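You operate a simulated robot arm through the tools that you are given. There is no shell and no other tool. Be economical: measure what you need, move in short steps, check, and stop when the job is done.

The job below is to be done with a simulated two-armed robot. You get a single attempt, and the scene is never put back.

Task
Carry the small mixer bowl to the table, add butter and sift flour over.
Fine: both hands on the bowl, set midway between jug and sieve; butter first, poured out of the teal jug; jug and sieve go back; spill nothing. Set down upright: teal jug.
Where things are to end (x, y in the base frame): small mixer bowl within 70 mm of [-1020, 20].

The check looks at the end state, three seconds after you hand in, the way a careful person would. Anything else that was tipped, shoved, dropped, spilled or broken makes it a failure.

Robot
Two 7-joint arms with two-finger parallel grippers on one trunk, on a base that drives. Base frame: it is fixed to the floor where the robot stands at the start and does not move with it; the origin is under the middle of the robot, x ahead of it, y to its left, z up. Readings come in mm, rad, newtons and seconds.
The left shoulder is at the start at [60, 144, 901], the right one opposite. With the tool pointing down near the work surface each hand reaches from about 260 to 700 mm from the robot's upright axis, wherever it stands, measured 20 degrees to its own side. Places, roughly: top of the prep table [-1200, -200, 900]. Payload 1.57 kg a hand.
The TCP of each hand is the grasp point between the finger pads, 30 mm short of the fingertips. In the tool frame z runs along the fingers and y along their closing line. Largest opening 110 mm; finger width 24, thickness 12; the body of the gripper, 48 by 112 mm, starts 78 mm behind the TCP.
Orientation is that of the tool frame in the base frame, as a unit quaternion [x, y, z, w]. With the fingers straight down and closing along the base's y, the tool's x points along the base's -x, its y along +y and its z along -z.

Tools
- The arms move only by the tool apply_moves. It takes "left_series", "right_series" or both (then of equal length, played together; a hand with none holds still); each is a list that holds one entry, the list of rows, each a list of 6 numbers: the shift along the tool's x, y, z in mm, then the turn, a rotation vector about the tool's x, y, z in rad. In form: [[[tx, ty, tz, rx, ry, rz], ...]]. A call has 1 to 10 rows; each row is the pose to reach, as a shift and turn from the pose commanded when the call began, along the tool's axes at that moment. "left_hand" and "right_hand" are, for a hand that has rows, the gripper command, from -1 (shut) to 1 (fully open), values between in proportion, set as the call begins (left out, the last holds). Rows are played at 5 a second. More than 50 mm and 0.15 rad between two rows, or a gripper value outside its range, and nothing of the call is played. A pose out of reach is approached as far as the arm can. The call stops where the force on the tool passes 90 N (or 10 N more than at its start, if that is more) or the arm is blocked; 0.2 s more then pass. Each finger travels about 45 mm/s and halts on what it meets, pressing with about 43 N; the grip force reading is that of the motor and also rises with nothing between the fingers. The clock runs only during rows and for 0.2 s after the last one: add rows that repeat a pose to give the fingers time. The reply holds the time, the measured pose of the TCP, the force on the tool along the base axes, the opening and the grip force, in the units named above and with some noise, with the torque about the TCP (base axes, N m) and any sound that the robot's microphone picked up.
- Cameras (640 x 400 px; columns grow to the right, rows downward): "scene" is now at [23.9, 8.2, 1488.8]; the picture's right is [0.18, -0.98, 0.00], its down [-0.92, -0.17, -0.36] and it looks along [0.36, 0.07, -0.93] (base axes); focal length 214 px, centre (320, 200). "left" rides on the left gripper at [70, -16, -141] in its tool frame; the picture's right is [0.23, 0.97, 0.00], its down [-0.86, 0.20, -0.48] and it looks along [-0.47, 0.11, 0.88] (tool axes); focal length 222 px, centre (320, 200). "right" rides on the right gripper at [70, 16, -141] in its tool frame; the picture's right is [-0.23, 0.97, 0.00], its down [-0.86, -0.20, -0.48] and it looks along [-0.47, -0.11, 0.88] (tool axes); focal length 222 px, centre (320, 200). There is no depth. A picture from a camera that has moved, and an enlarged one, comes with that camera's place and axes in the base frame and with its lens.
- capture(camera): a new picture of that camera. The clock stands still meanwhile.
- move_column(by): slides the trunk up (or, below 0, down) by that many mm; the arms and the scene camera ride with it, the base frame stays. It gives what a move gives, with no picture.
- roll_base(legs): drives the robot by 1 to 6 legs, each [ahead, left, turn to the left] in mm, mm and rad, along the robot's own axes; the way and the turn of a leg run together, so that a leg with both is an arc; at most 1500 mm and 3.142 rad a leg. The arms and the cameras ride along, it lands a little off, and it stops where it bumps. It gives what a move gives.
- pan_tilt(pan, tilt): turns the head with the scene camera to pan (to the left, within 1.501 rad either way) and tilt (down, from -0.506 to 1.204), counted from straight ahead of the robot. It gives what a move gives.
- inspect(camera, box): a new picture of the part [left, top, right, bottom] of that camera's present view, enlarged. The clock stands still meanwhile.
- hand_in(): hands the job in; it is judged then, once.

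Go step by step. Nothing tells you exact positions but the pictures and the camera data: compare them with the known pose of the tool, close in by small moves and look again before you grip or let go. The budget is 120 turns and 92 pictures, counting those below and the enlarged ones. Unless the task says otherwise, let go and move clear before handing in, and close with one line.

The tools are called after "Call:" by a JSON object that holds its "fn" and its "kwargs". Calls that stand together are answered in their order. apply_moves: Moves the arms, as the interface text tells. Its arguments: {"type":"object","properties":{"left_series":{"type":"array","items":{"type":"array","items":{"type":"array","items":{"type":"number"}}}},"left_hand":{"type":"number"},"right_series":{"type":"array","items":{"type":"array","items":{"type":"array","items":{"type":"number"}}}},"right_hand":{"type":"number"}},"required":[]} The other tools are called the same way: move_column (by) slides the trunk up or down; roll_base (legs) drives the base; pan_tilt (pan, tilt) turns the head that bears the scene camera; capture (camera) takes a picture; inspect (camera, box) takes an enlarged picture of a part of a camera's view; hand_in () hands the job in.

At the start:

```text
time_s: 0.0
left_eef_pos: [265.2, 376.8, 999.9]
left_tcp_rot: [0.0, 1.0, 0.0, 0.001]
left_contact_force: [0.2, 0.5, -0.5]
left_wrist_torque: [0.0, 0.0, -0.02]
left_gripper_width: 110.0
left_finger_force: 0.1
right_eef_pos: [315.8, 50.1, 998.9]
right_tcp_rot: [0.0, 1.0, -0.001, 0.0]
right_contact_force: [-0.3, 0.0, 0.5]
right_wrist_torque: [0.02, 0.02, 0.06]
right_gripper_width: 110.4
right_finger_force: 0.0
trunk travel left (down, up): [-500.0, 90.0]
robot x, y, heading: [-1.2, 0.4, -0.002]
head pan, tilt: [0.18, 1.201]
```

scene: 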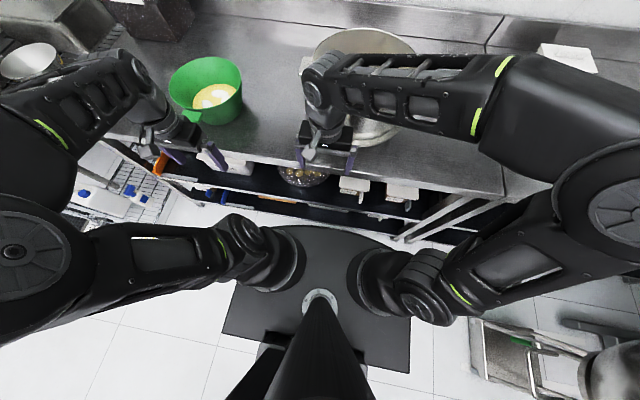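
right: 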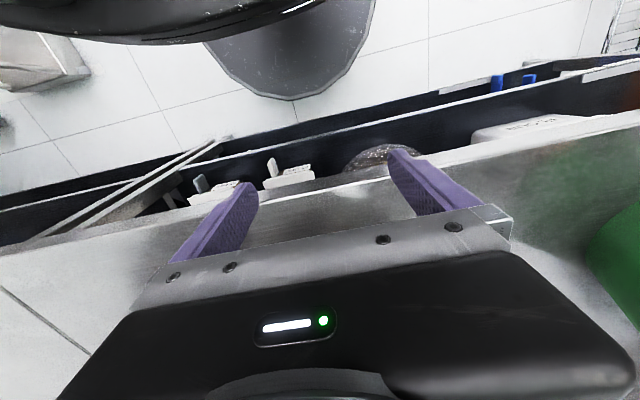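
left: 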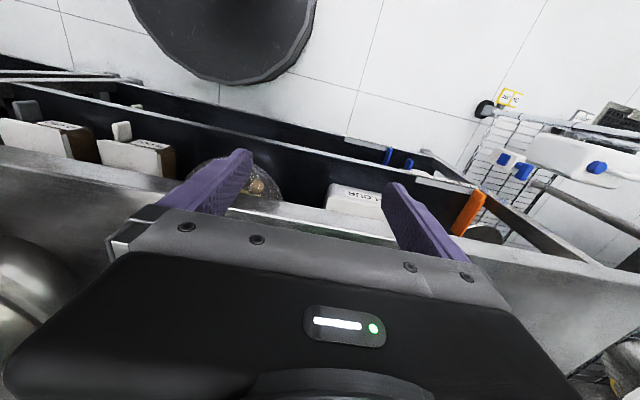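

I see a counter ahead with a green vessel at left and a metal bowl under the right arm; the prep table is behind. I'll tilt the head up to look over the counter first.

Call:
{"fn": "pan_tilt", "kwargs": {"pan": 0, "tilt": 0.7}}

Call:
{"fn": "capture", "kwargs": {"camera": "scene"}}

```text
time_s: 0.9
left_eef_pos: [265.2, 376.2, 1000.1]
left_tcp_rot: [-0.001, 1.0, 0.0, 0.0]
left_contact_force: [0.4, -0.3, 0.7]
left_wrist_torque: [0.04, 0.0, 0.0]
left_gripper_width: 110.2
left_finger_force: 0.0
right_eef_pos: [315.3, 49.2, 1001.2]
right_tcp_rot: [0.0, 1.0, 0.0, -0.001]
right_contact_force: [0.7, 0.3, -0.5]
right_wrist_torque: [-0.02, 0.0, 0.01]
right_gripper_width: 110.1
right_finger_force: 0.0
trunk travel left (down, up): [-500.0, 90.0]
robot x, y, heading: [0.6, 1.7, -0.005]
head pan, tilt: [0.0, 0.7]
```

```text
88 pictures are left
camera scene: at [53.8, -1.8, 1524.7], right [0.0, -1.0, 0.0], down [-0.64, 0.0, -0.76], along [0.76, 0.0, -0.64], focal length 214 px, centre (320, 200)
```

scene: 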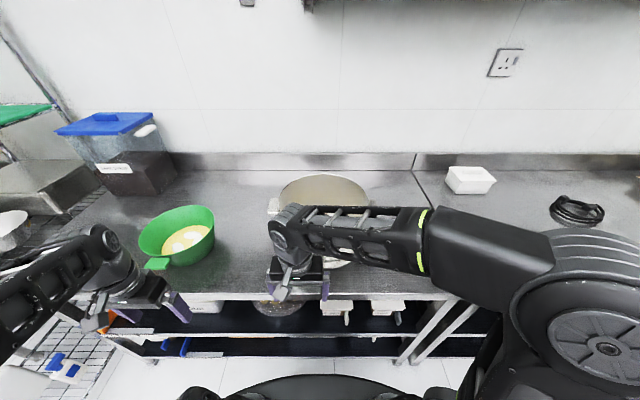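

A large metal bowl is on the counter with the right arm over it; the green vessel holds something yellow. I'll look to both sides to find the prep table, jug and sieve.

Call:
{"fn": "pan_tilt", "kwargs": {"pan": 1.5, "tilt": 0.5}}

Call:
{"fn": "capture", "kwargs": {"camera": "scene"}}

Call:
{"fn": "pan_tilt", "kwargs": {"pan": -1.5, "tilt": 0.5}}

Call:
{"fn": "capture", "kwargs": {"camera": "scene"}}

```text
time_s: 2.5
left_eef_pos: [266.7, 377.0, 1000.2]
left_tcp_rot: [0.0, 1.0, 0.0, -0.001]
left_contact_force: [-0.1, 0.2, -0.2]
left_wrist_torque: [-0.01, 0.0, 0.0]
left_gripper_width: 109.7
left_finger_force: 0.1
right_eef_pos: [315.3, 50.0, 999.1]
right_tcp_rot: [0.0, 1.0, 0.0, 0.0]
right_contact_force: [0.0, 0.0, 0.5]
right_wrist_torque: [0.01, 0.0, 0.0]
right_gripper_width: 110.0
right_finger_force: 0.1
trunk travel left (down, up): [-500.0, 90.0]
robot x, y, heading: [3.8, -1.7, 0.003]
head pan, tilt: [1.499, 0.499]
```

```text
87 pictures are left
camera scene: at [-24.6, 88.9, 1542.5], right [1.0, -0.07, 0.0], down [-0.03, -0.48, -0.88], along [0.06, 0.88, -0.48], focal length 214 px, centre (320, 200)
```

scene: 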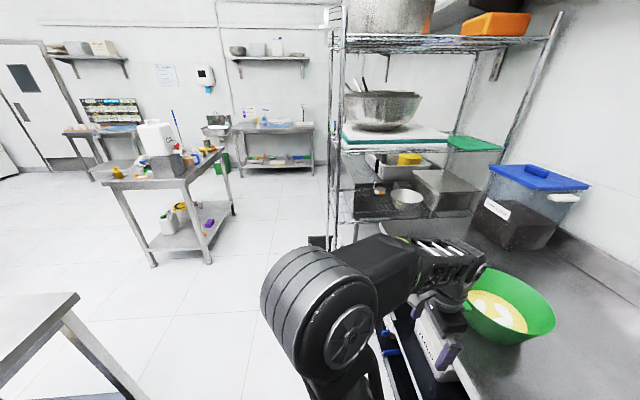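

```text
time_s: 5.1
left_eef_pos: [265.8, 377.6, 1000.2]
left_tcp_rot: [0.0, 1.0, 0.001, 0.0]
left_contact_force: [-0.1, -0.2, 0.6]
left_wrist_torque: [-0.01, 0.0, 0.02]
left_gripper_width: 110.1
left_finger_force: 0.2
right_eef_pos: [314.6, 50.5, 999.9]
right_tcp_rot: [0.001, 1.0, 0.0, 0.0]
right_contact_force: [-0.6, 0.7, 0.4]
right_wrist_torque: [-0.02, -0.02, 0.01]
right_gripper_width: 109.8
right_finger_force: 0.1
trunk travel left (down, up): [-500.0, 90.0]
robot x, y, heading: [-1.7, -3.7, -0.003]
head pan, tilt: [-1.499, 0.499]
```

```text
86 pictures are left
camera scene: at [-24.6, -92.6, 1542.5], right [-1.0, -0.07, 0.0], down [-0.03, 0.48, -0.88], along [0.06, -0.88, -0.48], focal length 214 px, centre (320, 200)
```

scene: 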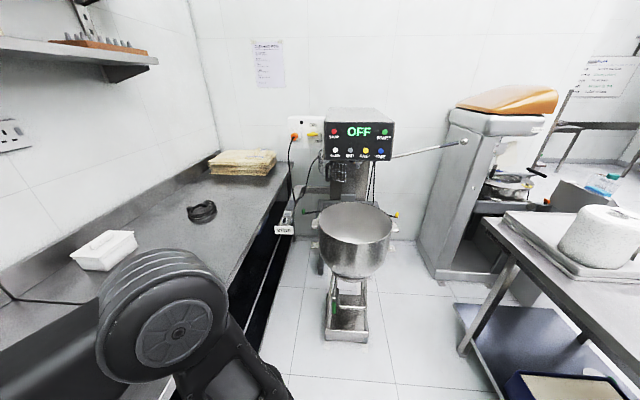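

The counter bowl is hidden by the right arm; the prep table is behind (near edge about x = -850). I'll back off a bit for a clear view of the bowl.

Call:
{"fn": "roll_base", "kwargs": {"legs": [[-300, 0, 0]]}}

Call:
{"fn": "pan_tilt", "kwargs": {"pan": 0, "tilt": 0.6}}

Call:
{"fn": "capture", "kwargs": {"camera": "scene"}}

```text
time_s: 7.2
left_eef_pos: [-33.4, 377.2, 1001.3]
left_tcp_rot: [0.001, 1.0, 0.001, 0.0]
left_contact_force: [-0.3, -0.5, -0.6]
left_wrist_torque: [0.02, -0.03, -0.03]
left_gripper_width: 110.1
left_finger_force: 0.1
right_eef_pos: [16.2, 49.0, 1000.3]
right_tcp_rot: [0.001, 1.0, 0.0, 0.001]
right_contact_force: [-1.2, -0.3, 0.0]
right_wrist_torque: [0.0, -0.01, -0.03]
right_gripper_width: 110.1
right_finger_force: 0.1
trunk travel left (down, up): [-500.0, 90.0]
robot x, y, heading: [-300.5, 2.8, -0.003]
head pan, tilt: [-1.499, 0.499]
```

```text
time_s: 8.8
left_eef_pos: [-33.1, 377.1, 1000.5]
left_tcp_rot: [0.002, 1.0, 0.0, 0.0]
left_contact_force: [0.5, -0.8, 0.4]
left_wrist_torque: [-0.03, -0.01, -0.01]
left_gripper_width: 110.2
left_finger_force: 0.1
right_eef_pos: [15.8, 47.9, 1001.1]
right_tcp_rot: [0.002, 1.0, 0.0, 0.0]
right_contact_force: [1.0, 0.2, 0.5]
right_wrist_torque: [0.0, -0.01, 0.01]
right_gripper_width: 110.0
right_finger_force: 0.1
trunk travel left (down, up): [-500.0, 90.0]
robot x, y, heading: [-299.6, -0.5, 0.0]
head pan, tilt: [0.0, 0.6]
```

```text
85 pictures are left
camera scene: at [-242.8, -1.5, 1533.4], right [-0.01, -1.0, 0.0], down [-0.56, 0.0, -0.83], along [0.83, 0.0, -0.56], focal length 214 px, centre (320, 200)
```

scene: 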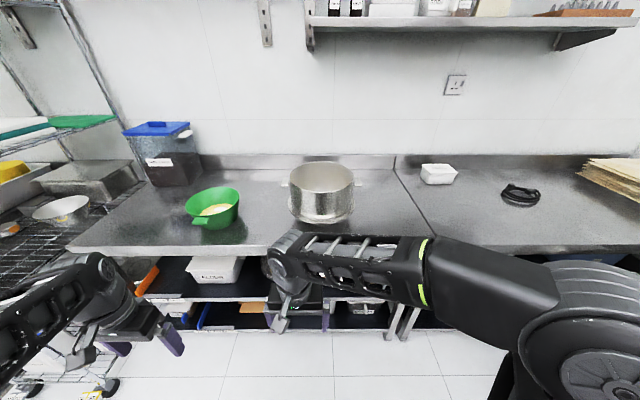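

Call:
{"fn": "inspect", "kwargs": {"camera": "scene", "box": [160, 120, 420, 260]}}

```text
2.46 times, centred on (290, 190) of scene
camera zoom: at [-242.8, -1.5, 1533.4], right [-0.01, -1.0, 0.0], down [-0.56, 0.0, -0.83], along [0.83, 0.0, -0.56], focal length 528 px, centre (394, 225)
```

zoom: 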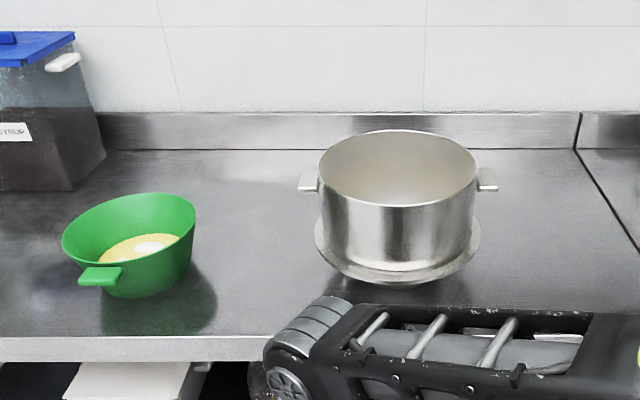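

The bowl sits at about (650, -8), rim z≈1065, with tab handles at y≈±165, z≈1036. Before lifting it I'll turn around to survey the prep table.

Call:
{"fn": "roll_base", "kwargs": {"legs": [[50, 0, 0], [0, 0, 3.14]]}}

Call:
{"fn": "capture", "kwargs": {"camera": "scene"}}

```text
time_s: 17.1
left_eef_pos: [-505.9, -384.3, 1001.0]
left_tcp_rot: [1.0, 0.017, 0.0, 0.001]
left_contact_force: [0.5, 0.3, -0.3]
left_wrist_torque: [0.02, -0.01, 0.01]
left_gripper_width: 110.0
left_finger_force: 0.0
right_eef_pos: [-565.2, -59.8, 1000.2]
right_tcp_rot: [1.0, 0.017, 0.0, -0.001]
right_contact_force: [0.2, 0.1, -0.7]
right_wrist_torque: [-0.01, 0.03, 0.02]
right_gripper_width: 110.0
right_finger_force: 0.1
trunk travel left (down, up): [-500.0, 90.0]
robot x, y, heading: [-251.3, -0.2, -3.109]
head pan, tilt: [0.0, 0.6]
```

```text
83 pictures are left
camera scene: at [-311.1, -3.5, 1533.4], right [-0.03, 1.0, 0.0], down [0.56, 0.02, -0.83], along [-0.82, -0.03, -0.56], focal length 214 px, centre (320, 200)
```

scene: 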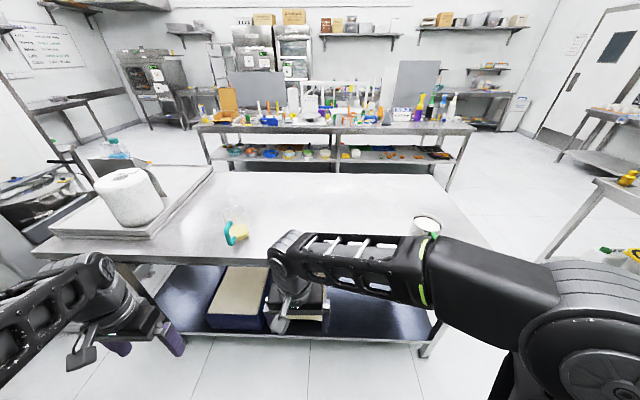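

Call:
{"fn": "inspect", "kwargs": {"camera": "scene", "box": [190, 180, 290, 260]}}

Call:
{"fn": "inspect", "kwargs": {"camera": "scene", "box": [370, 180, 470, 260]}}

```text
5.00 times, centred on (240, 220) of scene
camera zoom: at [-311.1, -3.5, 1533.4], right [-0.03, 1.0, 0.0], down [0.56, 0.02, -0.83], along [-0.82, -0.03, -0.56], focal length 1072 px, centre (720, 100)
```

zoom: 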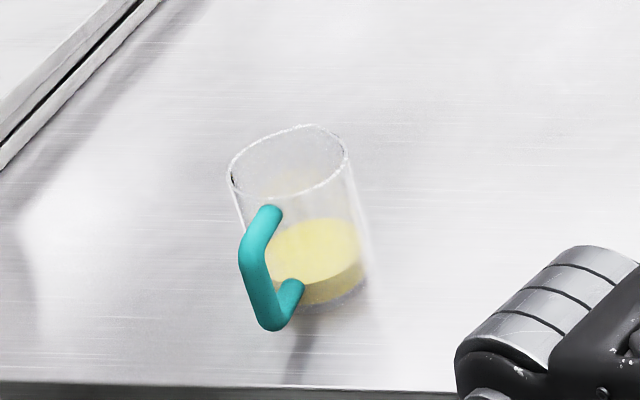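

```text
5.00 times, centred on (420, 220) of scene
camera zoom: at [-311.1, -3.5, 1533.4], right [-0.03, 1.0, 0.0], down [0.56, 0.02, -0.83], along [-0.82, -0.03, -0.56], focal length 1072 px, centre (-180, 100)
```

zoom: 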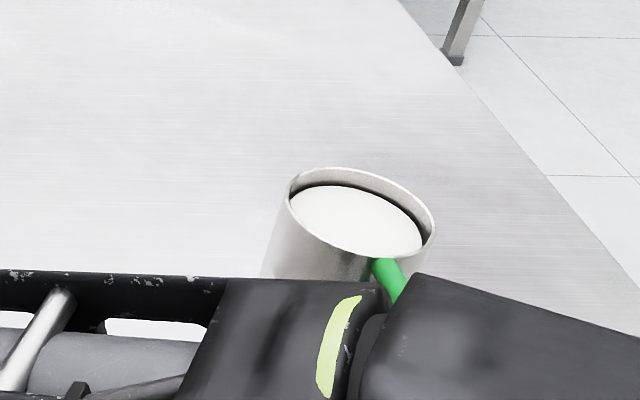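

The teal jug with butter stands at about (-958,-370) and the flour sifter at about (-940,385), the table's edge at x≈-855. I'll face the counter again, raise the trunk, and turn both hands to close along x for the bowl's handles.

Call:
{"fn": "roll_base", "kwargs": {"legs": [[0, 0, 3.109]]}}

Call:
{"fn": "move_column", "kwargs": {"by": 80}}

Call:
{"fn": "apply_moves", "kwargs": {"left_series": [[[-18, -20, -12, 0, 0, 0.14], [-36, -40, -24, 0, 0, 0.28], [-54, -60, -36, 0, 0, 0.42], [-72, -80, -48, 0, 0, 0.56], [-90, -100, -60, 0, 0, 0.7], [-108, -120, -70, 0, 0, 0.84], [-126, -140, -70, 0, 0, 0.98], [-144, -160, -70, 0, 0, 1.12], [-162, -180, -70, 0, 0, 1.26], [-180, -200, -70, 0, 0, 1.4]]], "right_series": [[[-13, -23, -12, 0, 0, -0.14], [-26, -46, -24, 0, 0, -0.28], [-39, -69, -36, 0, 0, -0.42], [-52, -92, -48, 0, 0, -0.56], [-65, -115, -60, 0, 0, -0.7], [-78, -138, -70, 0, 0, -0.84], [-91, -161, -70, 0, 0, -0.98], [-104, -184, -70, 0, 0, -1.12], [-117, -207, -70, 0, 0, -1.26], [-130, -220, -70, 0, 0, -1.4]]]}}

```text
time_s: 24.7
left_eef_pos: [33.6, 363.3, 999.5]
left_tcp_rot: [0.027, 1.0, 0.0, 0.0]
left_contact_force: [-0.8, 0.1, 0.3]
left_wrist_torque: [0.02, -0.03, 0.04]
left_gripper_width: 110.1
left_finger_force: 0.0
right_eef_pos: [66.4, 33.0, 1000.7]
right_tcp_rot: [0.028, 1.0, 0.001, 0.001]
right_contact_force: [-0.8, 0.7, 0.0]
right_wrist_torque: [0.02, 0.0, -0.02]
right_gripper_width: 110.2
right_finger_force: 0.1
trunk travel left (down, up): [-500.0, 90.0]
robot x, y, heading: [-254.2, -0.5, -0.053]
head pan, tilt: [0.0, 0.6]
```

```text
time_s: 25.9
left_eef_pos: [34.3, 363.1, 1080.2]
left_tcp_rot: [0.026, 1.0, 0.0, 0.0]
left_contact_force: [0.0, -1.1, 0.5]
left_wrist_torque: [0.0, -0.02, 0.02]
left_gripper_width: 110.0
left_finger_force: 0.0
right_eef_pos: [66.7, 33.3, 1080.0]
right_tcp_rot: [0.027, 1.0, 0.0, 0.0]
right_contact_force: [0.1, 0.8, 0.1]
right_wrist_torque: [0.0, 0.0, 0.01]
right_gripper_width: 110.3
right_finger_force: 0.0
trunk travel left (down, up): [-580.0, 10.0]
robot x, y, heading: [-253.0, -0.1, -0.057]
head pan, tilt: [0.0, 0.6]
```

```text
time_s: 28.1
left_eef_pos: [203.5, 150.5, 1148.6]
left_tcp_rot: [0.666, 0.746, 0.0, 0.0]
left_contact_force: [1.1, -0.6, 0.2]
left_wrist_torque: [0.0, 0.0, 0.0]
left_gripper_width: 110.2
left_finger_force: 0.1
right_eef_pos: [185.4, -195.0, 1147.7]
right_tcp_rot: [-0.624, 0.782, 0.0, 0.0]
right_contact_force: [0.1, 0.1, -0.2]
right_wrist_torque: [0.0, 0.03, 0.02]
right_gripper_width: 110.1
right_finger_force: 0.0
trunk travel left (down, up): [-580.0, 10.0]
robot x, y, heading: [-251.0, 3.2, -0.051]
head pan, tilt: [0.0, 0.6]
```

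The arms are turned; the heading is off by -0.055. I'll correct it and drive up to the counter, then look.

Call:
{"fn": "roll_base", "kwargs": {"legs": [[0, 0, 0.055], [150, 0, 0]]}}

Call:
{"fn": "capture", "kwargs": {"camera": "scene"}}

```text
time_s: 29.9
left_eef_pos: [346.9, 175.7, 1148.8]
left_tcp_rot: [0.645, 0.764, 0.0, -0.001]
left_contact_force: [-0.7, -0.8, -0.3]
left_wrist_torque: [0.01, 0.05, 0.0]
left_gripper_width: 110.1
left_finger_force: 0.1
right_eef_pos: [346.5, -170.7, 1147.4]
right_tcp_rot: [-0.645, 0.764, 0.001, -0.001]
right_contact_force: [0.4, 0.1, -0.1]
right_wrist_torque: [-0.01, 0.02, 0.05]
right_gripper_width: 109.9
right_finger_force: 0.1
trunk travel left (down, up): [-580.0, 10.0]
robot x, y, heading: [-99.6, 0.9, 0.0]
head pan, tilt: [0.0, 0.6]
```

```text
80 pictures are left
camera scene: at [-40.7, -1.4, 1613.3], right [0.0, -1.0, 0.0], down [-0.57, 0.0, -0.82], along [0.82, 0.0, -0.57], focal length 214 px, centre (320, 200)
```

scene: 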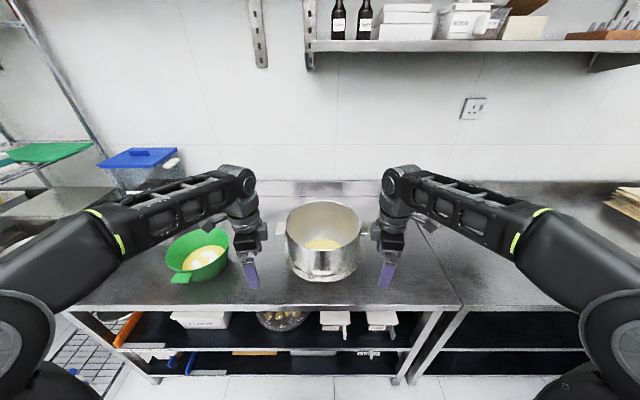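

Call:
{"fn": "inspect", "kwargs": {"camera": "scene", "box": [240, 180, 400, 300]}}

Call:
{"fn": "capture", "kwargs": {"camera": "left"}}

```text
3.33 times, centred on (320, 240) of scene
camera zoom: at [-40.7, -1.4, 1613.3], right [0.0, -1.0, 0.0], down [-0.57, 0.0, -0.82], along [0.82, 0.0, -0.57], focal length 715 px, centre (320, 67)
```

zoom: 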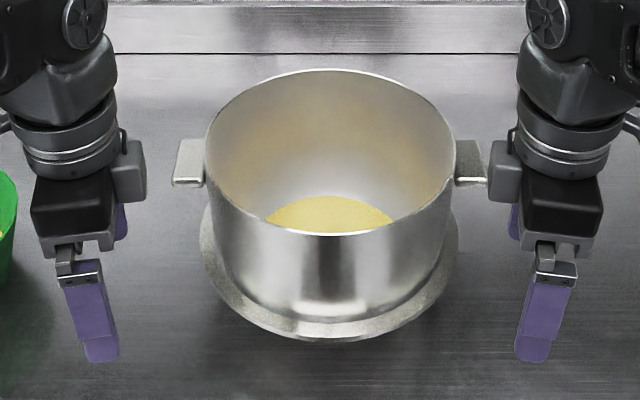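

```text
78 pictures are left
camera left: at [319.1, 240.4, 1291.0], right [0.92, 0.39, 0.0], down [0.34, -0.81, 0.48], along [0.19, -0.44, -0.88], focal length 222 px, centre (320, 200)
```

left: 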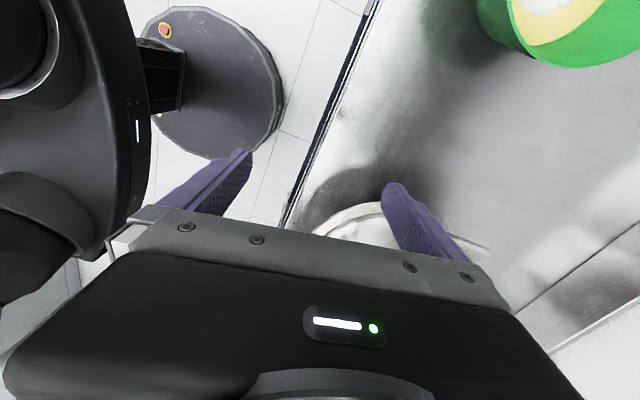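

The bowl holds some dough and has flat side tabs, but my height and distance estimates from two views disagree, so I'll raise the hands first and move them gently over the tabs to check with the wrist cameras.

Call:
{"fn": "apply_moves", "kwargs": {"left_series": [[[0, 0, -40, 0, 0, 0.09], [0, 0, -80, 0, 0, 0.17]]], "right_series": [[[0, 0, -40, 0, 0, -0.09], [0, 0, -80, 0, 0, -0.17]]]}}

Call:
{"fn": "roll_base", "kwargs": {"legs": [[105, 0, 0]]}}

Call:
{"fn": "capture", "kwargs": {"camera": "left"}}

Call:
{"fn": "inspect", "kwargs": {"camera": "scene", "box": [240, 200, 400, 320]}}

```text
time_s: 30.4
left_eef_pos: [358.8, 170.8, 1157.1]
left_tcp_rot: [0.682, 0.732, -0.001, -0.002]
left_contact_force: [-0.8, 0.3, 0.2]
left_wrist_torque: [-0.02, -0.03, -0.02]
left_gripper_width: 110.0
left_finger_force: 0.0
left hand out of reach, approached as far as the arm can: row 1, 2
right_eef_pos: [343.4, -174.0, 1146.5]
right_tcp_rot: [-0.704, 0.711, 0.0, 0.001]
right_contact_force: [-0.1, -1.7, -0.6]
right_wrist_torque: [0.08, -0.05, 0.0]
right_gripper_width: 110.0
right_finger_force: 0.0
right hand out of reach, approached as far as the arm can: row 1, 2
trunk travel left (down, up): [-580.0, 10.0]
robot x, y, heading: [-99.6, 2.6, 0.002]
head pan, tilt: [0.0, 0.6]
```

```text
time_s: 31.6
left_eef_pos: [465.7, 170.9, 1156.2]
left_tcp_rot: [0.682, 0.731, -0.003, -0.003]
left_contact_force: [0.4, 0.4, 0.0]
left_wrist_torque: [0.01, 0.05, 0.01]
left_gripper_width: 109.7
left_finger_force: 0.0
right_eef_pos: [450.1, -173.7, 1144.5]
right_tcp_rot: [-0.703, 0.711, 0.001, 0.0]
right_contact_force: [1.6, -0.1, 0.1]
right_wrist_torque: [-0.01, 0.02, 0.02]
right_gripper_width: 110.0
right_finger_force: 0.0
trunk travel left (down, up): [-580.0, 10.0]
robot x, y, heading: [2.5, -1.3, -0.002]
head pan, tilt: [0.0, 0.6]
```

```text
77 pictures are left
camera left: at [446.1, 237.7, 1298.6], right [0.96, 0.29, -0.01], down [0.26, -0.84, 0.48], along [0.13, -0.46, -0.88], focal length 222 px, centre (320, 200)
```

left: 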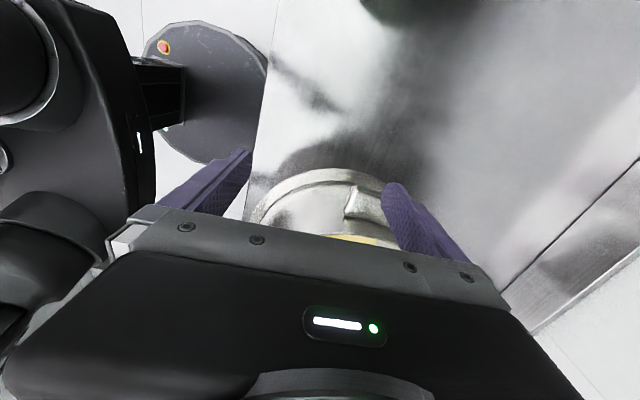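

```text
3.33 times, centred on (320, 260) of scene
camera zoom: at [62.9, -1.5, 1613.3], right [0.0, -1.0, 0.0], down [-0.57, 0.0, -0.82], along [0.82, 0.0, -0.57], focal length 715 px, centre (320, 0)
```

zoom: 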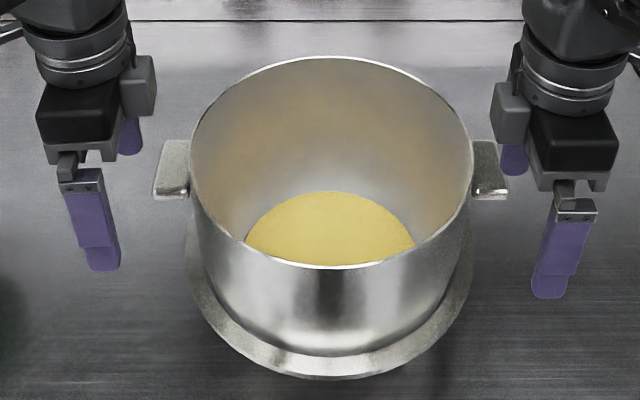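

Using both scene views, the bowl's rim centre comes out near (541,-10) at z≈1119 and the tabs at (533, +141/-160, ≈1098). I'll test a small downward move to see how the commanded pose is counted after the reach limit.

Call:
{"fn": "apply_moves", "kwargs": {"left_series": [[[0, 0, 15, 0, 0, 0]]], "right_series": [[[0, 0, 5, 0, 0, 0]]]}}

Call:
{"fn": "capture", "kwargs": {"camera": "scene"}}

```text
time_s: 32.0
left_eef_pos: [464.8, 170.9, 1142.4]
left_tcp_rot: [0.683, 0.731, -0.002, -0.003]
left_contact_force: [0.1, -0.1, 0.4]
left_wrist_torque: [0.03, 0.03, 0.03]
left_gripper_width: 110.1
left_finger_force: 0.1
right_eef_pos: [449.6, -173.9, 1140.5]
right_tcp_rot: [-0.703, 0.711, 0.0, 0.0]
right_contact_force: [0.5, -0.8, 0.8]
right_wrist_torque: [0.01, 0.01, -0.02]
right_gripper_width: 110.1
right_finger_force: 0.1
trunk travel left (down, up): [-580.0, 10.0]
robot x, y, heading: [0.2, 1.6, 0.0]
head pan, tilt: [0.0, 0.6]
```

```text
75 pictures are left
camera scene: at [61.4, -1.5, 1613.4], right [0.0, -1.0, 0.0], down [-0.57, 0.0, -0.82], along [0.82, 0.0, -0.57], focal length 214 px, centre (320, 200)
```

scene: 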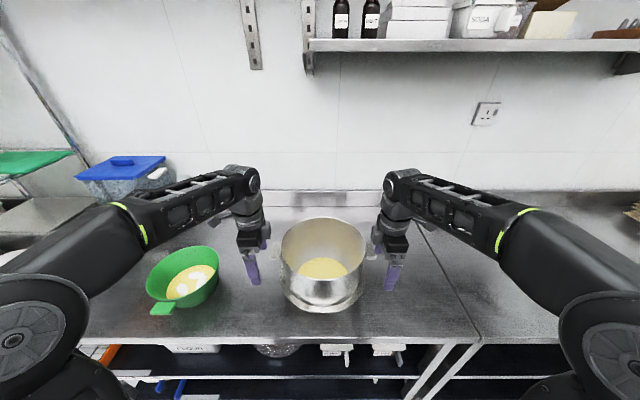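

Relative moves count from the reached pose. Now I'll raise the trunk the last 10 mm and move the hands forward over the tabs.

Call:
{"fn": "move_column", "kwargs": {"by": 10}}

Call:
{"fn": "apply_moves", "kwargs": {"left_series": [[[-13, 34, 0, 0, 0, 0.03], [-29, 70, 0, 0, 0, 0.07]]], "right_series": [[[-6, -42, 0, 0, 0, 0], [-13, -84, 0, 0, 0, -0.01]]]}}

Call:
{"fn": "capture", "kwargs": {"camera": "left"}}

Call:
{"fn": "capture", "kwargs": {"camera": "right"}}

Call:
{"fn": "inspect", "kwargs": {"camera": "scene", "box": [240, 200, 400, 320]}}

```text
time_s: 32.6
left_eef_pos: [463.8, 171.1, 1151.5]
left_tcp_rot: [0.682, 0.732, -0.003, -0.002]
left_contact_force: [0.3, 0.1, 0.9]
left_wrist_torque: [0.0, 0.04, -0.04]
left_gripper_width: 110.1
left_finger_force: 0.0
right_eef_pos: [448.4, -174.7, 1151.8]
right_tcp_rot: [-0.703, 0.711, 0.0, 0.0]
right_contact_force: [0.2, 0.4, -0.5]
right_wrist_torque: [0.0, 0.0, 0.01]
right_gripper_width: 109.8
right_finger_force: 0.1
trunk travel left (down, up): [-590.0, 0.0]
robot x, y, heading: [3.6, 3.4, 0.002]
head pan, tilt: [0.0, 0.6]
```

```text
time_s: 33.2
left_eef_pos: [538.6, 146.1, 1150.3]
left_tcp_rot: [0.708, 0.706, -0.001, -0.002]
left_contact_force: [0.4, 0.4, 0.8]
left_wrist_torque: [0.03, 0.04, -0.01]
left_gripper_width: 110.1
left_finger_force: 0.1
right_eef_pos: [535.8, -162.7, 1149.1]
right_tcp_rot: [-0.706, 0.708, 0.001, 0.0]
right_contact_force: [0.8, 0.3, -0.2]
right_wrist_torque: [0.04, 0.03, 0.02]
right_gripper_width: 110.3
right_finger_force: 0.0
trunk travel left (down, up): [-590.0, 0.0]
robot x, y, heading: [1.9, 1.4, 0.005]
head pan, tilt: [0.0, 0.6]
```

```text
74 pictures are left
camera left: at [523.2, 214.1, 1293.7], right [0.97, 0.23, -0.01], down [0.2, -0.86, 0.48], along [0.1, -0.46, -0.88], focal length 222 px, centre (320, 200)
```

left: 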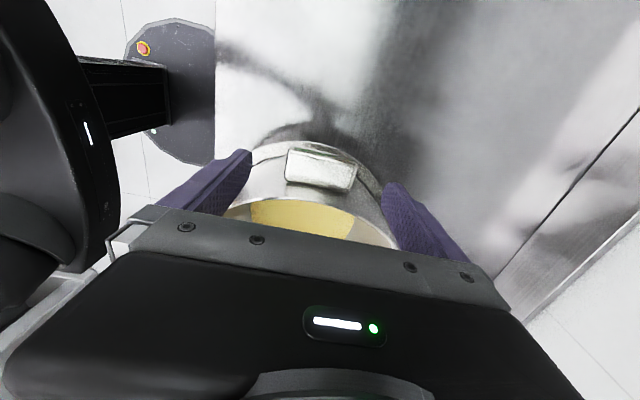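

```text
73 pictures are left
camera right: at [519.7, -233.2, 1290.7], right [-0.97, 0.23, 0.0], down [0.2, 0.85, 0.48], along [0.11, 0.47, -0.88], focal length 222 px, centre (320, 200)
```

right: 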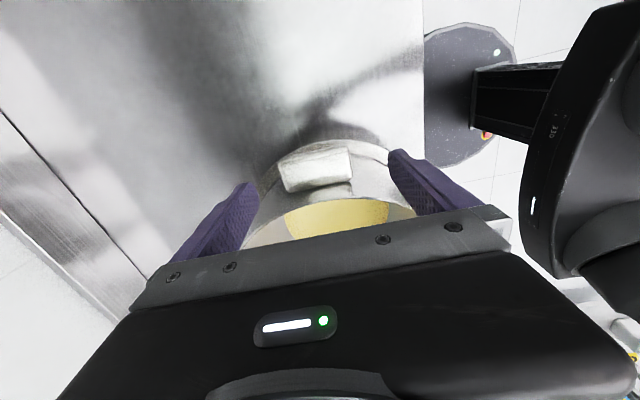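

```text
3.33 times, centred on (320, 260) of scene
camera zoom: at [62.5, -3.6, 1623.3], right [0.0, -1.0, 0.0], down [-0.57, 0.0, -0.82], along [0.82, 0.0, -0.57], focal length 715 px, centre (320, 0)
```

zoom: 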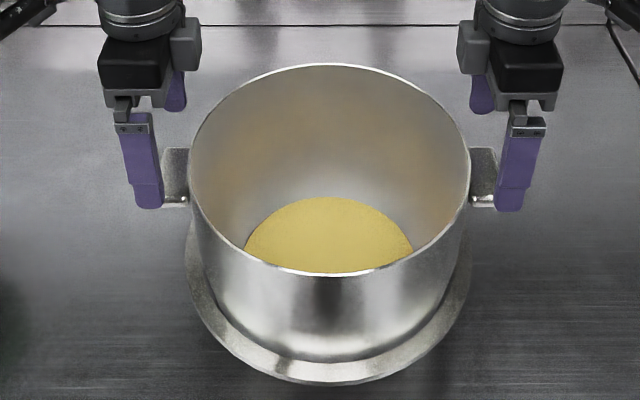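

Both tabs lie centred between the fingers (about x 539, y 146 and -164). I'll descend 40 mm and check the height.

Call:
{"fn": "apply_moves", "kwargs": {"left_series": [[[0, 2, 20, 0, 0, 0], [0, 2, 40, 0, 0, 0]]], "right_series": [[[0, -3, 20, 0, 0, 0], [0, -3, 40, 0, 0, 0]]]}}

Call:
{"fn": "inspect", "kwargs": {"camera": "scene", "box": [240, 200, 400, 320]}}

Call:
{"fn": "capture", "kwargs": {"camera": "left"}}

```text
time_s: 33.8
left_eef_pos: [539.0, 148.6, 1109.2]
left_tcp_rot: [0.707, 0.707, -0.002, -0.002]
left_contact_force: [-0.5, 0.6, 1.0]
left_wrist_torque: [-0.03, 0.01, -0.03]
left_gripper_width: 110.1
left_finger_force: 0.0
right_eef_pos: [534.9, -162.2, 1110.5]
right_tcp_rot: [-0.706, 0.708, 0.0, 0.0]
right_contact_force: [0.0, 0.0, 0.5]
right_wrist_torque: [-0.05, -0.02, 0.01]
right_gripper_width: 110.0
right_finger_force: 0.0
trunk travel left (down, up): [-590.0, 0.0]
robot x, y, heading: [4.9, 5.0, -0.002]
head pan, tilt: [0.0, 0.6]
```

```text
3.33 times, centred on (320, 260) of scene
camera zoom: at [60.7, -1.1, 1623.4], right [0.0, -1.0, 0.0], down [-0.56, 0.0, -0.83], along [0.83, 0.0, -0.56], focal length 715 px, centre (320, 0)
```

zoom: 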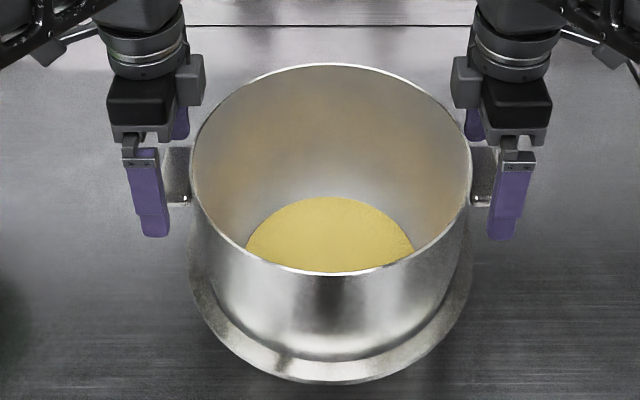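

```text
70 pictures are left
camera left: at [523.6, 216.8, 1252.9], right [0.97, 0.23, -0.01], down [0.2, -0.86, 0.48], along [0.1, -0.47, -0.88], focal length 222 px, centre (320, 200)
```

left: 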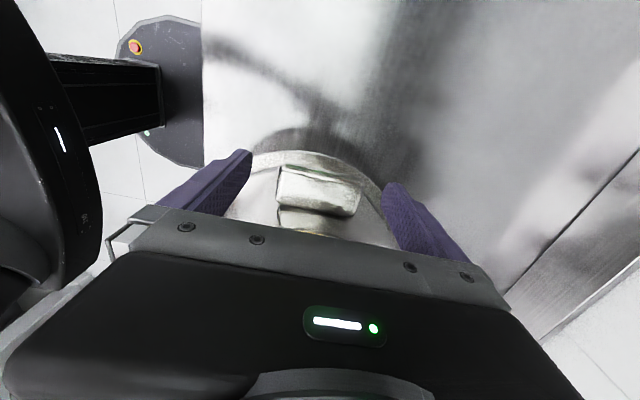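

The tabs are at z≈1097. I'll go down 14 mm more and close both hands.

Call:
{"fn": "apply_moves", "kwargs": {"left_series": [[[-3, 0, 14, 0, 0, 0]]], "right_series": [[[0, -3, 14, 0, 0, 0]]]}}

Call:
{"fn": "apply_moves", "kwargs": {"left_series": [[[0, 0, 0, 0, 0, 0], [0, 0, 0, 0, 0, 0], [0, 0, 0, 0, 0, 0], [0, 0, 0, 0, 0, 0], [0, 0, 0, 0, 0, 0], [0, 0, 0, 0, 0, 0]]], "right_series": [[[0, 0, 0, 0, 0, 0], [0, 0, 0, 0, 0, 0], [0, 0, 0, 0, 0, 0], [0, 0, 0, 0, 0, 0], [0, 0, 0, 0, 0, 0], [0, 0, 0, 0, 0, 0]]], "left_hand": -1, "right_hand": -1}}

Call:
{"fn": "inspect", "kwargs": {"camera": "scene", "box": [240, 200, 400, 320]}}

```text
time_s: 34.2
left_eef_pos: [539.0, 143.3, 1096.1]
left_tcp_rot: [0.708, 0.706, -0.003, -0.002]
left_contact_force: [-0.5, 0.0, -0.3]
left_wrist_torque: [-0.03, -0.03, 0.04]
left_gripper_width: 110.0
left_finger_force: 0.1
right_eef_pos: [539.4, -161.4, 1095.7]
right_tcp_rot: [-0.706, 0.708, 0.0, 0.0]
right_contact_force: [0.3, -0.2, 0.8]
right_wrist_torque: [0.0, -0.02, -0.01]
right_gripper_width: 110.3
right_finger_force: 0.0
trunk travel left (down, up): [-590.0, 0.0]
robot x, y, heading: [1.7, -2.4, -0.001]
head pan, tilt: [0.0, 0.6]
```

```text
time_s: 35.6
left_eef_pos: [541.3, 144.8, 1096.5]
left_tcp_rot: [0.707, 0.707, -0.002, -0.002]
left_contact_force: [4.9, 0.7, 1.0]
left_wrist_torque: [-0.18, -0.77, 0.06]
left_gripper_width: 69.8
left_finger_force: 42.8
right_eef_pos: [540.0, -162.4, 1096.4]
right_tcp_rot: [-0.707, 0.707, 0.001, 0.0]
right_contact_force: [4.5, 0.0, 1.7]
right_wrist_torque: [0.04, -0.63, 0.15]
right_gripper_width: 69.8
right_finger_force: 43.2
trunk travel left (down, up): [-590.0, 0.0]
robot x, y, heading: [4.5, -2.7, 0.002]
head pan, tilt: [0.0, 0.6]
```

```text
3.33 times, centred on (320, 260) of scene
camera zoom: at [62.2, -1.5, 1623.4], right [0.0, -1.0, 0.0], down [-0.57, 0.0, -0.82], along [0.82, 0.0, -0.57], focal length 715 px, centre (320, 0)
```

zoom: 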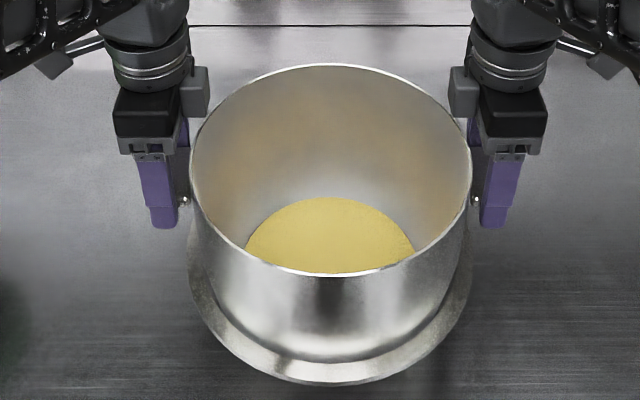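

Both hands grip the tabs (69.8 mm). Lift 30 mm gently.

Call:
{"fn": "apply_moves", "kwargs": {"left_series": [[[0, 0, -10, 0, 0, 0], [0, 0, -20, 0, 0, 0], [0, 0, -30, 0, 0, 0]]], "right_series": [[[0, 0, -10, 0, 0, 0], [0, 0, -20, 0, 0, 0], [0, 0, -30, 0, 0, 0]]]}}

Call:
{"fn": "inspect", "kwargs": {"camera": "scene", "box": [240, 200, 400, 320]}}

```text
time_s: 36.4
left_eef_pos: [539.2, 144.5, 1125.0]
left_tcp_rot: [0.707, 0.708, -0.002, -0.003]
left_contact_force: [5.9, 3.3, -16.3]
left_wrist_torque: [0.78, -0.19, 0.8]
left_gripper_width: 69.8
left_finger_force: 42.7
right_eef_pos: [540.3, -162.4, 1124.9]
right_tcp_rot: [0.707, -0.707, -0.001, 0.002]
right_contact_force: [-6.2, -2.4, -6.9]
right_wrist_torque: [0.73, 0.18, 1.11]
right_gripper_width: 69.7
right_finger_force: 42.8
trunk travel left (down, up): [-590.0, 0.0]
robot x, y, heading: [3.8, 1.1, -0.006]
head pan, tilt: [0.0, 0.6]
```

```text
3.33 times, centred on (320, 260) of scene
camera zoom: at [62.7, -1.5, 1623.2], right [0.0, -1.0, 0.0], down [-0.57, 0.0, -0.82], along [0.82, 0.0, -0.57], focal length 715 px, centre (320, 0)
```

zoom: 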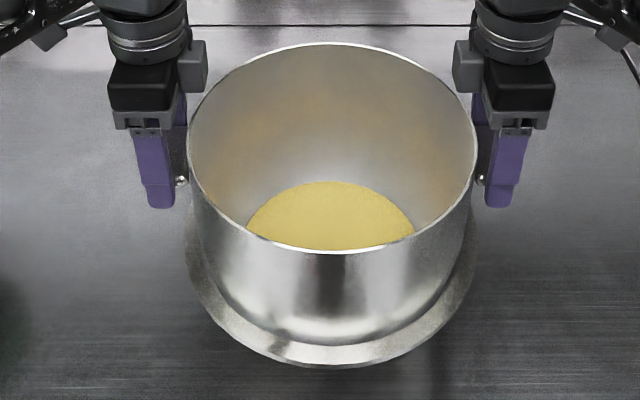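

The bowl is held level at z+30. I'll back off, then draw the bowl in toward the body before turning.

Call:
{"fn": "roll_base", "kwargs": {"legs": [[-255, 0, 0]]}}

Call:
{"fn": "apply_moves", "kwargs": {"left_series": [[[0, -20, 0, 0, 0, 0], [0, -40, 0, 0, 0, 0], [0, -60, 0, 0, 0, 0], [0, -80, 0, 0, 0, 0], [0, -100, 0, 0, 0, 0], [0, -120, 0, 0, 0, 0], [0, -135, 0, 0, 0, 0]]], "right_series": [[[0, 20, 0, 0, 0, 0], [0, 40, 0, 0, 0, 0], [0, 60, 0, 0, 0, 0], [0, 80, 0, 0, 0, 0], [0, 100, 0, 0, 0, 0], [0, 120, 0, 0, 0, 0], [0, 135, 0, 0, 0, 0]]]}}

Call:
{"fn": "capture", "kwargs": {"camera": "scene"}}

```text
time_s: 38.2
left_eef_pos: [281.9, 143.9, 1126.2]
left_tcp_rot: [0.707, 0.707, -0.002, -0.002]
left_contact_force: [7.1, 11.3, -14.3]
left_wrist_torque: [0.76, -0.34, 0.9]
left_gripper_width: 69.9
left_finger_force: 42.9
right_eef_pos: [283.4, -163.2, 1126.2]
right_tcp_rot: [-0.706, 0.708, 0.0, -0.001]
right_contact_force: [-7.8, -11.4, -7.7]
right_wrist_torque: [0.31, 0.33, 1.4]
right_gripper_width: 69.9
right_finger_force: 42.8
trunk travel left (down, up): [-590.0, 0.0]
robot x, y, heading: [-254.0, 0.7, -0.004]
head pan, tilt: [0.0, 0.6]
```

```text
time_s: 39.8
left_eef_pos: [146.7, 143.5, 1128.0]
left_tcp_rot: [0.707, 0.708, -0.001, -0.002]
left_contact_force: [3.3, -0.6, -13.4]
left_wrist_torque: [0.89, -0.34, 0.54]
left_gripper_width: 69.9
left_finger_force: 43.3
right_eef_pos: [147.5, -163.4, 1127.2]
right_tcp_rot: [-0.707, 0.707, 0.0, 0.0]
right_contact_force: [-3.0, 1.6, -8.9]
right_wrist_torque: [-0.31, 0.34, 0.37]
right_gripper_width: 69.6
right_finger_force: 42.8
trunk travel left (down, up): [-590.0, 0.0]
robot x, y, heading: [-249.7, 0.9, 0.001]
head pan, tilt: [0.0, 0.6]
```

```text
67 pictures are left
camera scene: at [-194.8, -1.2, 1623.3], right [0.0, -1.0, 0.0], down [-0.57, 0.0, -0.82], along [0.82, 0.0, -0.57], focal length 214 px, centre (320, 200)
```

scene: 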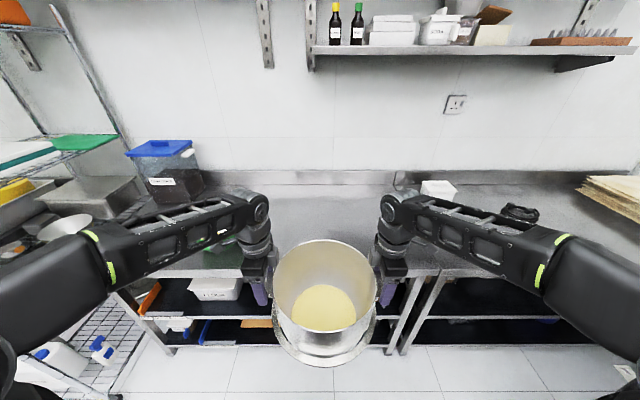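

The bowl is level and close. Now turn half around in place.

Call:
{"fn": "roll_base", "kwargs": {"legs": [[0, 0, 1.57], [0, 0, 1.57]]}}

Call:
{"fn": "capture", "kwargs": {"camera": "scene"}}

```text
time_s: 48.0
left_eef_pos: [-646.5, -160.9, 1127.4]
left_tcp_rot: [0.723, -0.691, 0.003, -0.002]
left_contact_force: [-3.7, 18.6, -9.9]
left_wrist_torque: [0.49, 0.14, 0.3]
left_gripper_width: 69.9
left_finger_force: 42.6
right_eef_pos: [-660.5, 146.1, 1125.7]
right_tcp_rot: [0.692, 0.722, 0.001, 0.0]
right_contact_force: [3.6, -18.9, -12.8]
right_wrist_torque: [-0.04, -0.1, 0.6]
right_gripper_width: 69.5
right_finger_force: 43.4
trunk travel left (down, up): [-590.0, 0.0]
robot x, y, heading: [-252.5, 3.0, -3.097]
head pan, tilt: [0.0, 0.6]
```

```text
66 pictures are left
camera scene: at [-314.0, -3.9, 1623.3], right [-0.04, 1.0, 0.0], down [0.57, 0.03, -0.82], along [-0.82, -0.04, -0.57], focal length 214 px, centre (320, 200)
```

scene: 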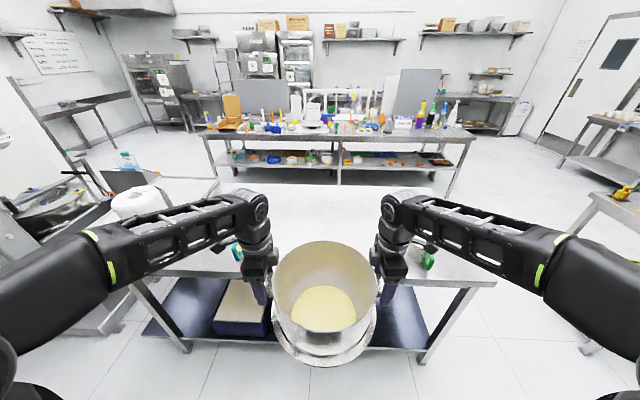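

Bowl still level. I'll correct the heading and drive toward the table.

Call:
{"fn": "roll_base", "kwargs": {"legs": [[0, 0, -0.045], [180, 0, 0]]}}

Call:
{"fn": "pan_tilt", "kwargs": {"pan": 0, "tilt": 0.8}}

Call:
{"fn": "capture", "kwargs": {"camera": "scene"}}

```text
time_s: 49.9
left_eef_pos: [-832.2, -143.0, 1127.5]
left_tcp_rot: [0.708, -0.707, 0.003, -0.003]
left_contact_force: [-1.8, 2.4, -12.1]
left_wrist_torque: [-0.55, 0.06, 0.31]
left_gripper_width: 69.5
left_finger_force: 42.4
right_eef_pos: [-833.0, 163.3, 1125.7]
right_tcp_rot: [0.707, 0.707, 0.002, 0.001]
right_contact_force: [0.7, -3.1, -10.9]
right_wrist_torque: [0.29, -0.08, 0.13]
right_gripper_width: 69.6
right_finger_force: 42.8
trunk travel left (down, up): [-590.0, 0.0]
robot x, y, heading: [-430.2, 4.0, -3.139]
head pan, tilt: [0.0, 0.6]
```

```text
time_s: 50.6
left_eef_pos: [-829.4, -143.4, 1126.5]
left_tcp_rot: [0.708, -0.706, 0.003, -0.003]
left_contact_force: [-0.2, 1.8, -11.3]
left_wrist_torque: [0.19, 0.15, 0.14]
left_gripper_width: 70.0
left_finger_force: 43.3
right_eef_pos: [-830.7, 164.1, 1127.0]
right_tcp_rot: [0.707, 0.707, 0.002, 0.0]
right_contact_force: [1.0, -2.5, -11.9]
right_wrist_torque: [-0.21, -0.05, -0.05]
right_gripper_width: 69.9
right_finger_force: 43.4
trunk travel left (down, up): [-590.0, 0.0]
robot x, y, heading: [-430.9, 0.0, -3.144]
head pan, tilt: [0.0, 0.799]
```

```text
65 pictures are left
camera scene: at [-483.9, -1.0, 1606.5], right [0.0, 1.0, 0.0], down [0.72, 0.0, -0.7], along [-0.7, 0.0, -0.72], focal length 214 px, centre (320, 200)
```

scene: 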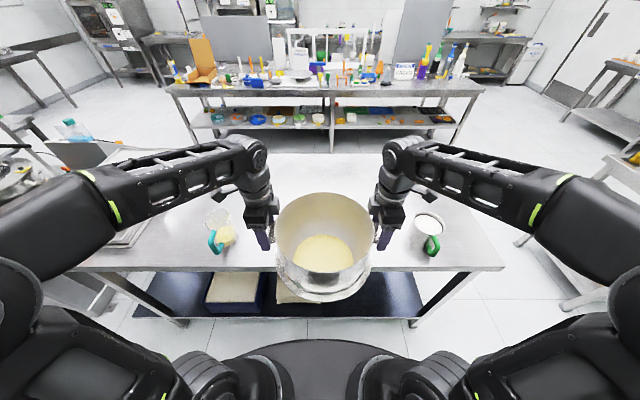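

The jug shows at about (-940,-376) and the sifter at about (-935,390), so midway is y≈8. I'll roll 40 mm ahead and push the bowl forward 135 mm.

Call:
{"fn": "roll_base", "kwargs": {"legs": [[40, 0, 0]]}}

Call:
{"fn": "apply_moves", "kwargs": {"left_series": [[[0, 20, 0, 0, 0, 0], [0, 40, 0, 0, 0, 0], [0, 60, 0, 0, 0, 0], [0, 80, 0, 0, 0, 0], [0, 100, 0, 0, 0, 0], [0, 120, 0, 0, 0, 0], [0, 135, 0, 0, 0, 0]]], "right_series": [[[0, -20, 0, 0, 0, 0], [0, -40, 0, 0, 0, 0], [0, -60, 0, 0, 0, 0], [0, -80, 0, 0, 0, 0], [0, -100, 0, 0, 0, 0], [0, -120, 0, 0, 0, 0], [0, -135, 0, 0, 0, 0]]]}}

Call:
{"fn": "move_column", "kwargs": {"by": -90}}

Call:
{"fn": "capture", "kwargs": {"camera": "scene"}}

```text
time_s: 51.5
left_eef_pos: [-872.2, -142.1, 1126.3]
left_tcp_rot: [0.707, -0.707, 0.003, -0.003]
left_contact_force: [-0.9, 2.9, -12.6]
left_wrist_torque: [-0.47, 0.1, 0.32]
left_gripper_width: 69.6
left_finger_force: 42.8
right_eef_pos: [-872.3, 162.8, 1124.4]
right_tcp_rot: [0.707, 0.707, 0.002, 0.001]
right_contact_force: [0.1, -2.8, -10.5]
right_wrist_torque: [0.35, -0.06, -0.02]
right_gripper_width: 70.1
right_finger_force: 43.6
trunk travel left (down, up): [-590.0, 0.0]
robot x, y, heading: [-472.4, -0.2, 3.143]
head pan, tilt: [0.0, 0.799]
```

```text
time_s: 53.1
left_eef_pos: [-1006.4, -142.9, 1125.8]
left_tcp_rot: [0.707, -0.707, 0.003, -0.004]
left_contact_force: [-4.0, 6.6, -11.6]
left_wrist_torque: [0.7, -0.16, 0.38]
left_gripper_width: 69.7
left_finger_force: 42.7
right_eef_pos: [-1008.2, 164.0, 1125.5]
right_tcp_rot: [0.707, 0.708, 0.002, 0.001]
right_contact_force: [3.6, -6.4, -11.2]
right_wrist_torque: [-0.75, 0.21, 0.84]
right_gripper_width: 69.7
right_finger_force: 43.2
trunk travel left (down, up): [-590.0, 0.0]
robot x, y, heading: [-470.6, -3.3, 3.141]
head pan, tilt: [0.0, 0.799]
```

```text
time_s: 53.9
left_eef_pos: [-1006.6, -145.5, 1081.9]
left_tcp_rot: [0.709, -0.706, -0.007, 0.006]
left_contact_force: [6.2, -3.2, 15.2]
left_wrist_torque: [-0.17, -0.45, 0.3]
left_gripper_width: 70.1
left_finger_force: 42.4
right_eef_pos: [-1008.1, 163.1, 1089.1]
right_tcp_rot: [0.706, 0.708, -0.018, -0.015]
right_contact_force: [10.5, 1.7, 17.5]
right_wrist_torque: [0.42, 0.89, 0.14]
right_gripper_width: 70.3
right_finger_force: 42.8
trunk travel left (down, up): [-534.0, 56.0]
robot x, y, heading: [-469.9, -1.2, 3.14]
head pan, tilt: [0.0, 0.799]
stopped: the force on the tool passed its limit at 106 N (the readings are from after the stop); the commanded pose is now the measured one
```

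```text
64 pictures are left
camera scene: at [-517.8, -1.1, 1551.0], right [0.0, 1.0, 0.0], down [0.71, 0.0, -0.7], along [-0.7, 0.0, -0.71], focal length 214 px, centre (320, 200)
```

scene: 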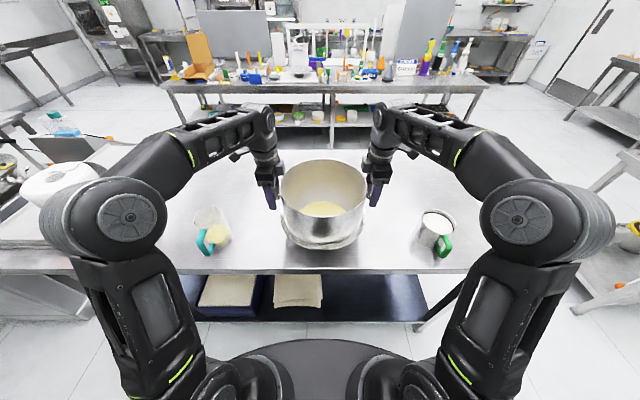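

The bowl touched the table earlier than the ring height suggested (its bottom hangs below the ring). I'll look closely to see that it stands level.

Call:
{"fn": "inspect", "kwargs": {"camera": "scene", "box": [240, 140, 400, 260]}}

Call:
{"fn": "capture", "kwargs": {"camera": "left"}}

```text
3.33 times, centred on (320, 200) of scene
camera zoom: at [-517.8, -1.1, 1551.0], right [0.0, 1.0, 0.0], down [0.71, 0.0, -0.7], along [-0.7, 0.0, -0.71], focal length 715 px, centre (320, 200)
```

zoom: 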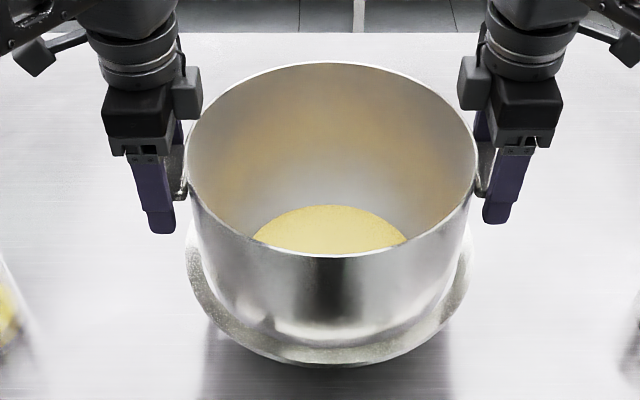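

```text
62 pictures are left
camera left: at [-985.7, -215.7, 1223.6], right [-0.97, -0.23, 0.02], down [-0.2, 0.85, 0.48], along [-0.13, 0.47, -0.88], focal length 222 px, centre (320, 200)
```

left: 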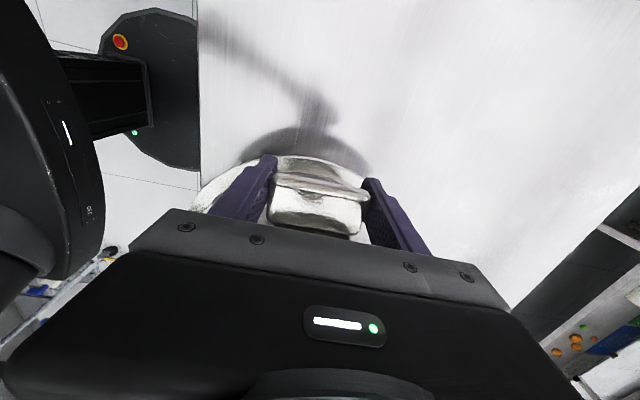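

The bowl stands level on the table at about (-1007, 10). Open both hands and look.

Call:
{"fn": "apply_moves", "kwargs": {"left_series": [[[0, 0, 0, 0, 0, 0], [0, 0, 0, 0, 0, 0], [0, 0, 0, 0, 0, 0], [0, 0, 0, 0, 0, 0]]], "right_series": [[[0, 0, 0, 0, 0, 0], [0, 0, 0, 0, 0, 0], [0, 0, 0, 0, 0, 0], [0, 0, 0, 0, 0, 0]]], "left_hand": 1, "right_hand": 1}}

Call:
{"fn": "inspect", "kwargs": {"camera": "scene", "box": [240, 140, 400, 260]}}

```text
time_s: 54.9
left_eef_pos: [-1008.3, -144.9, 1078.1]
left_tcp_rot: [0.709, -0.706, -0.005, 0.004]
left_contact_force: [0.2, 0.5, -0.2]
left_wrist_torque: [-0.01, 0.02, 0.0]
left_gripper_width: 109.9
left_finger_force: 0.1
right_eef_pos: [-1012.4, 162.7, 1087.5]
right_tcp_rot: [0.706, 0.708, -0.016, -0.012]
right_contact_force: [0.1, 0.1, -0.3]
right_wrist_torque: [-0.03, 0.01, -0.03]
right_gripper_width: 110.0
right_finger_force: 0.0
trunk travel left (down, up): [-534.0, 56.0]
robot x, y, heading: [-470.4, 2.7, 3.144]
head pan, tilt: [0.0, 0.799]
```

```text
3.33 times, centred on (320, 200) of scene
camera zoom: at [-522.8, -1.0, 1551.0], right [0.0, 1.0, 0.0], down [0.72, 0.0, -0.7], along [-0.7, 0.0, -0.72], focal length 715 px, centre (320, 200)
```

zoom: 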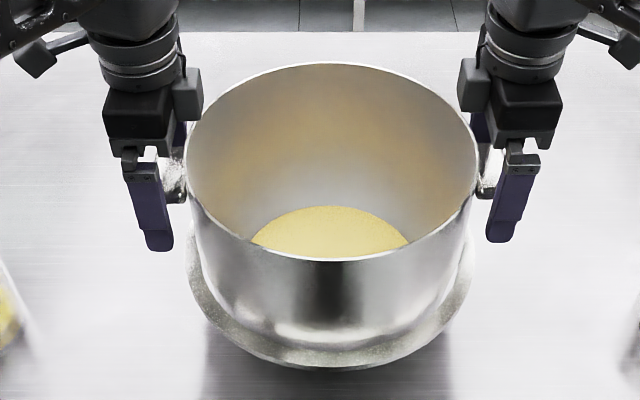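

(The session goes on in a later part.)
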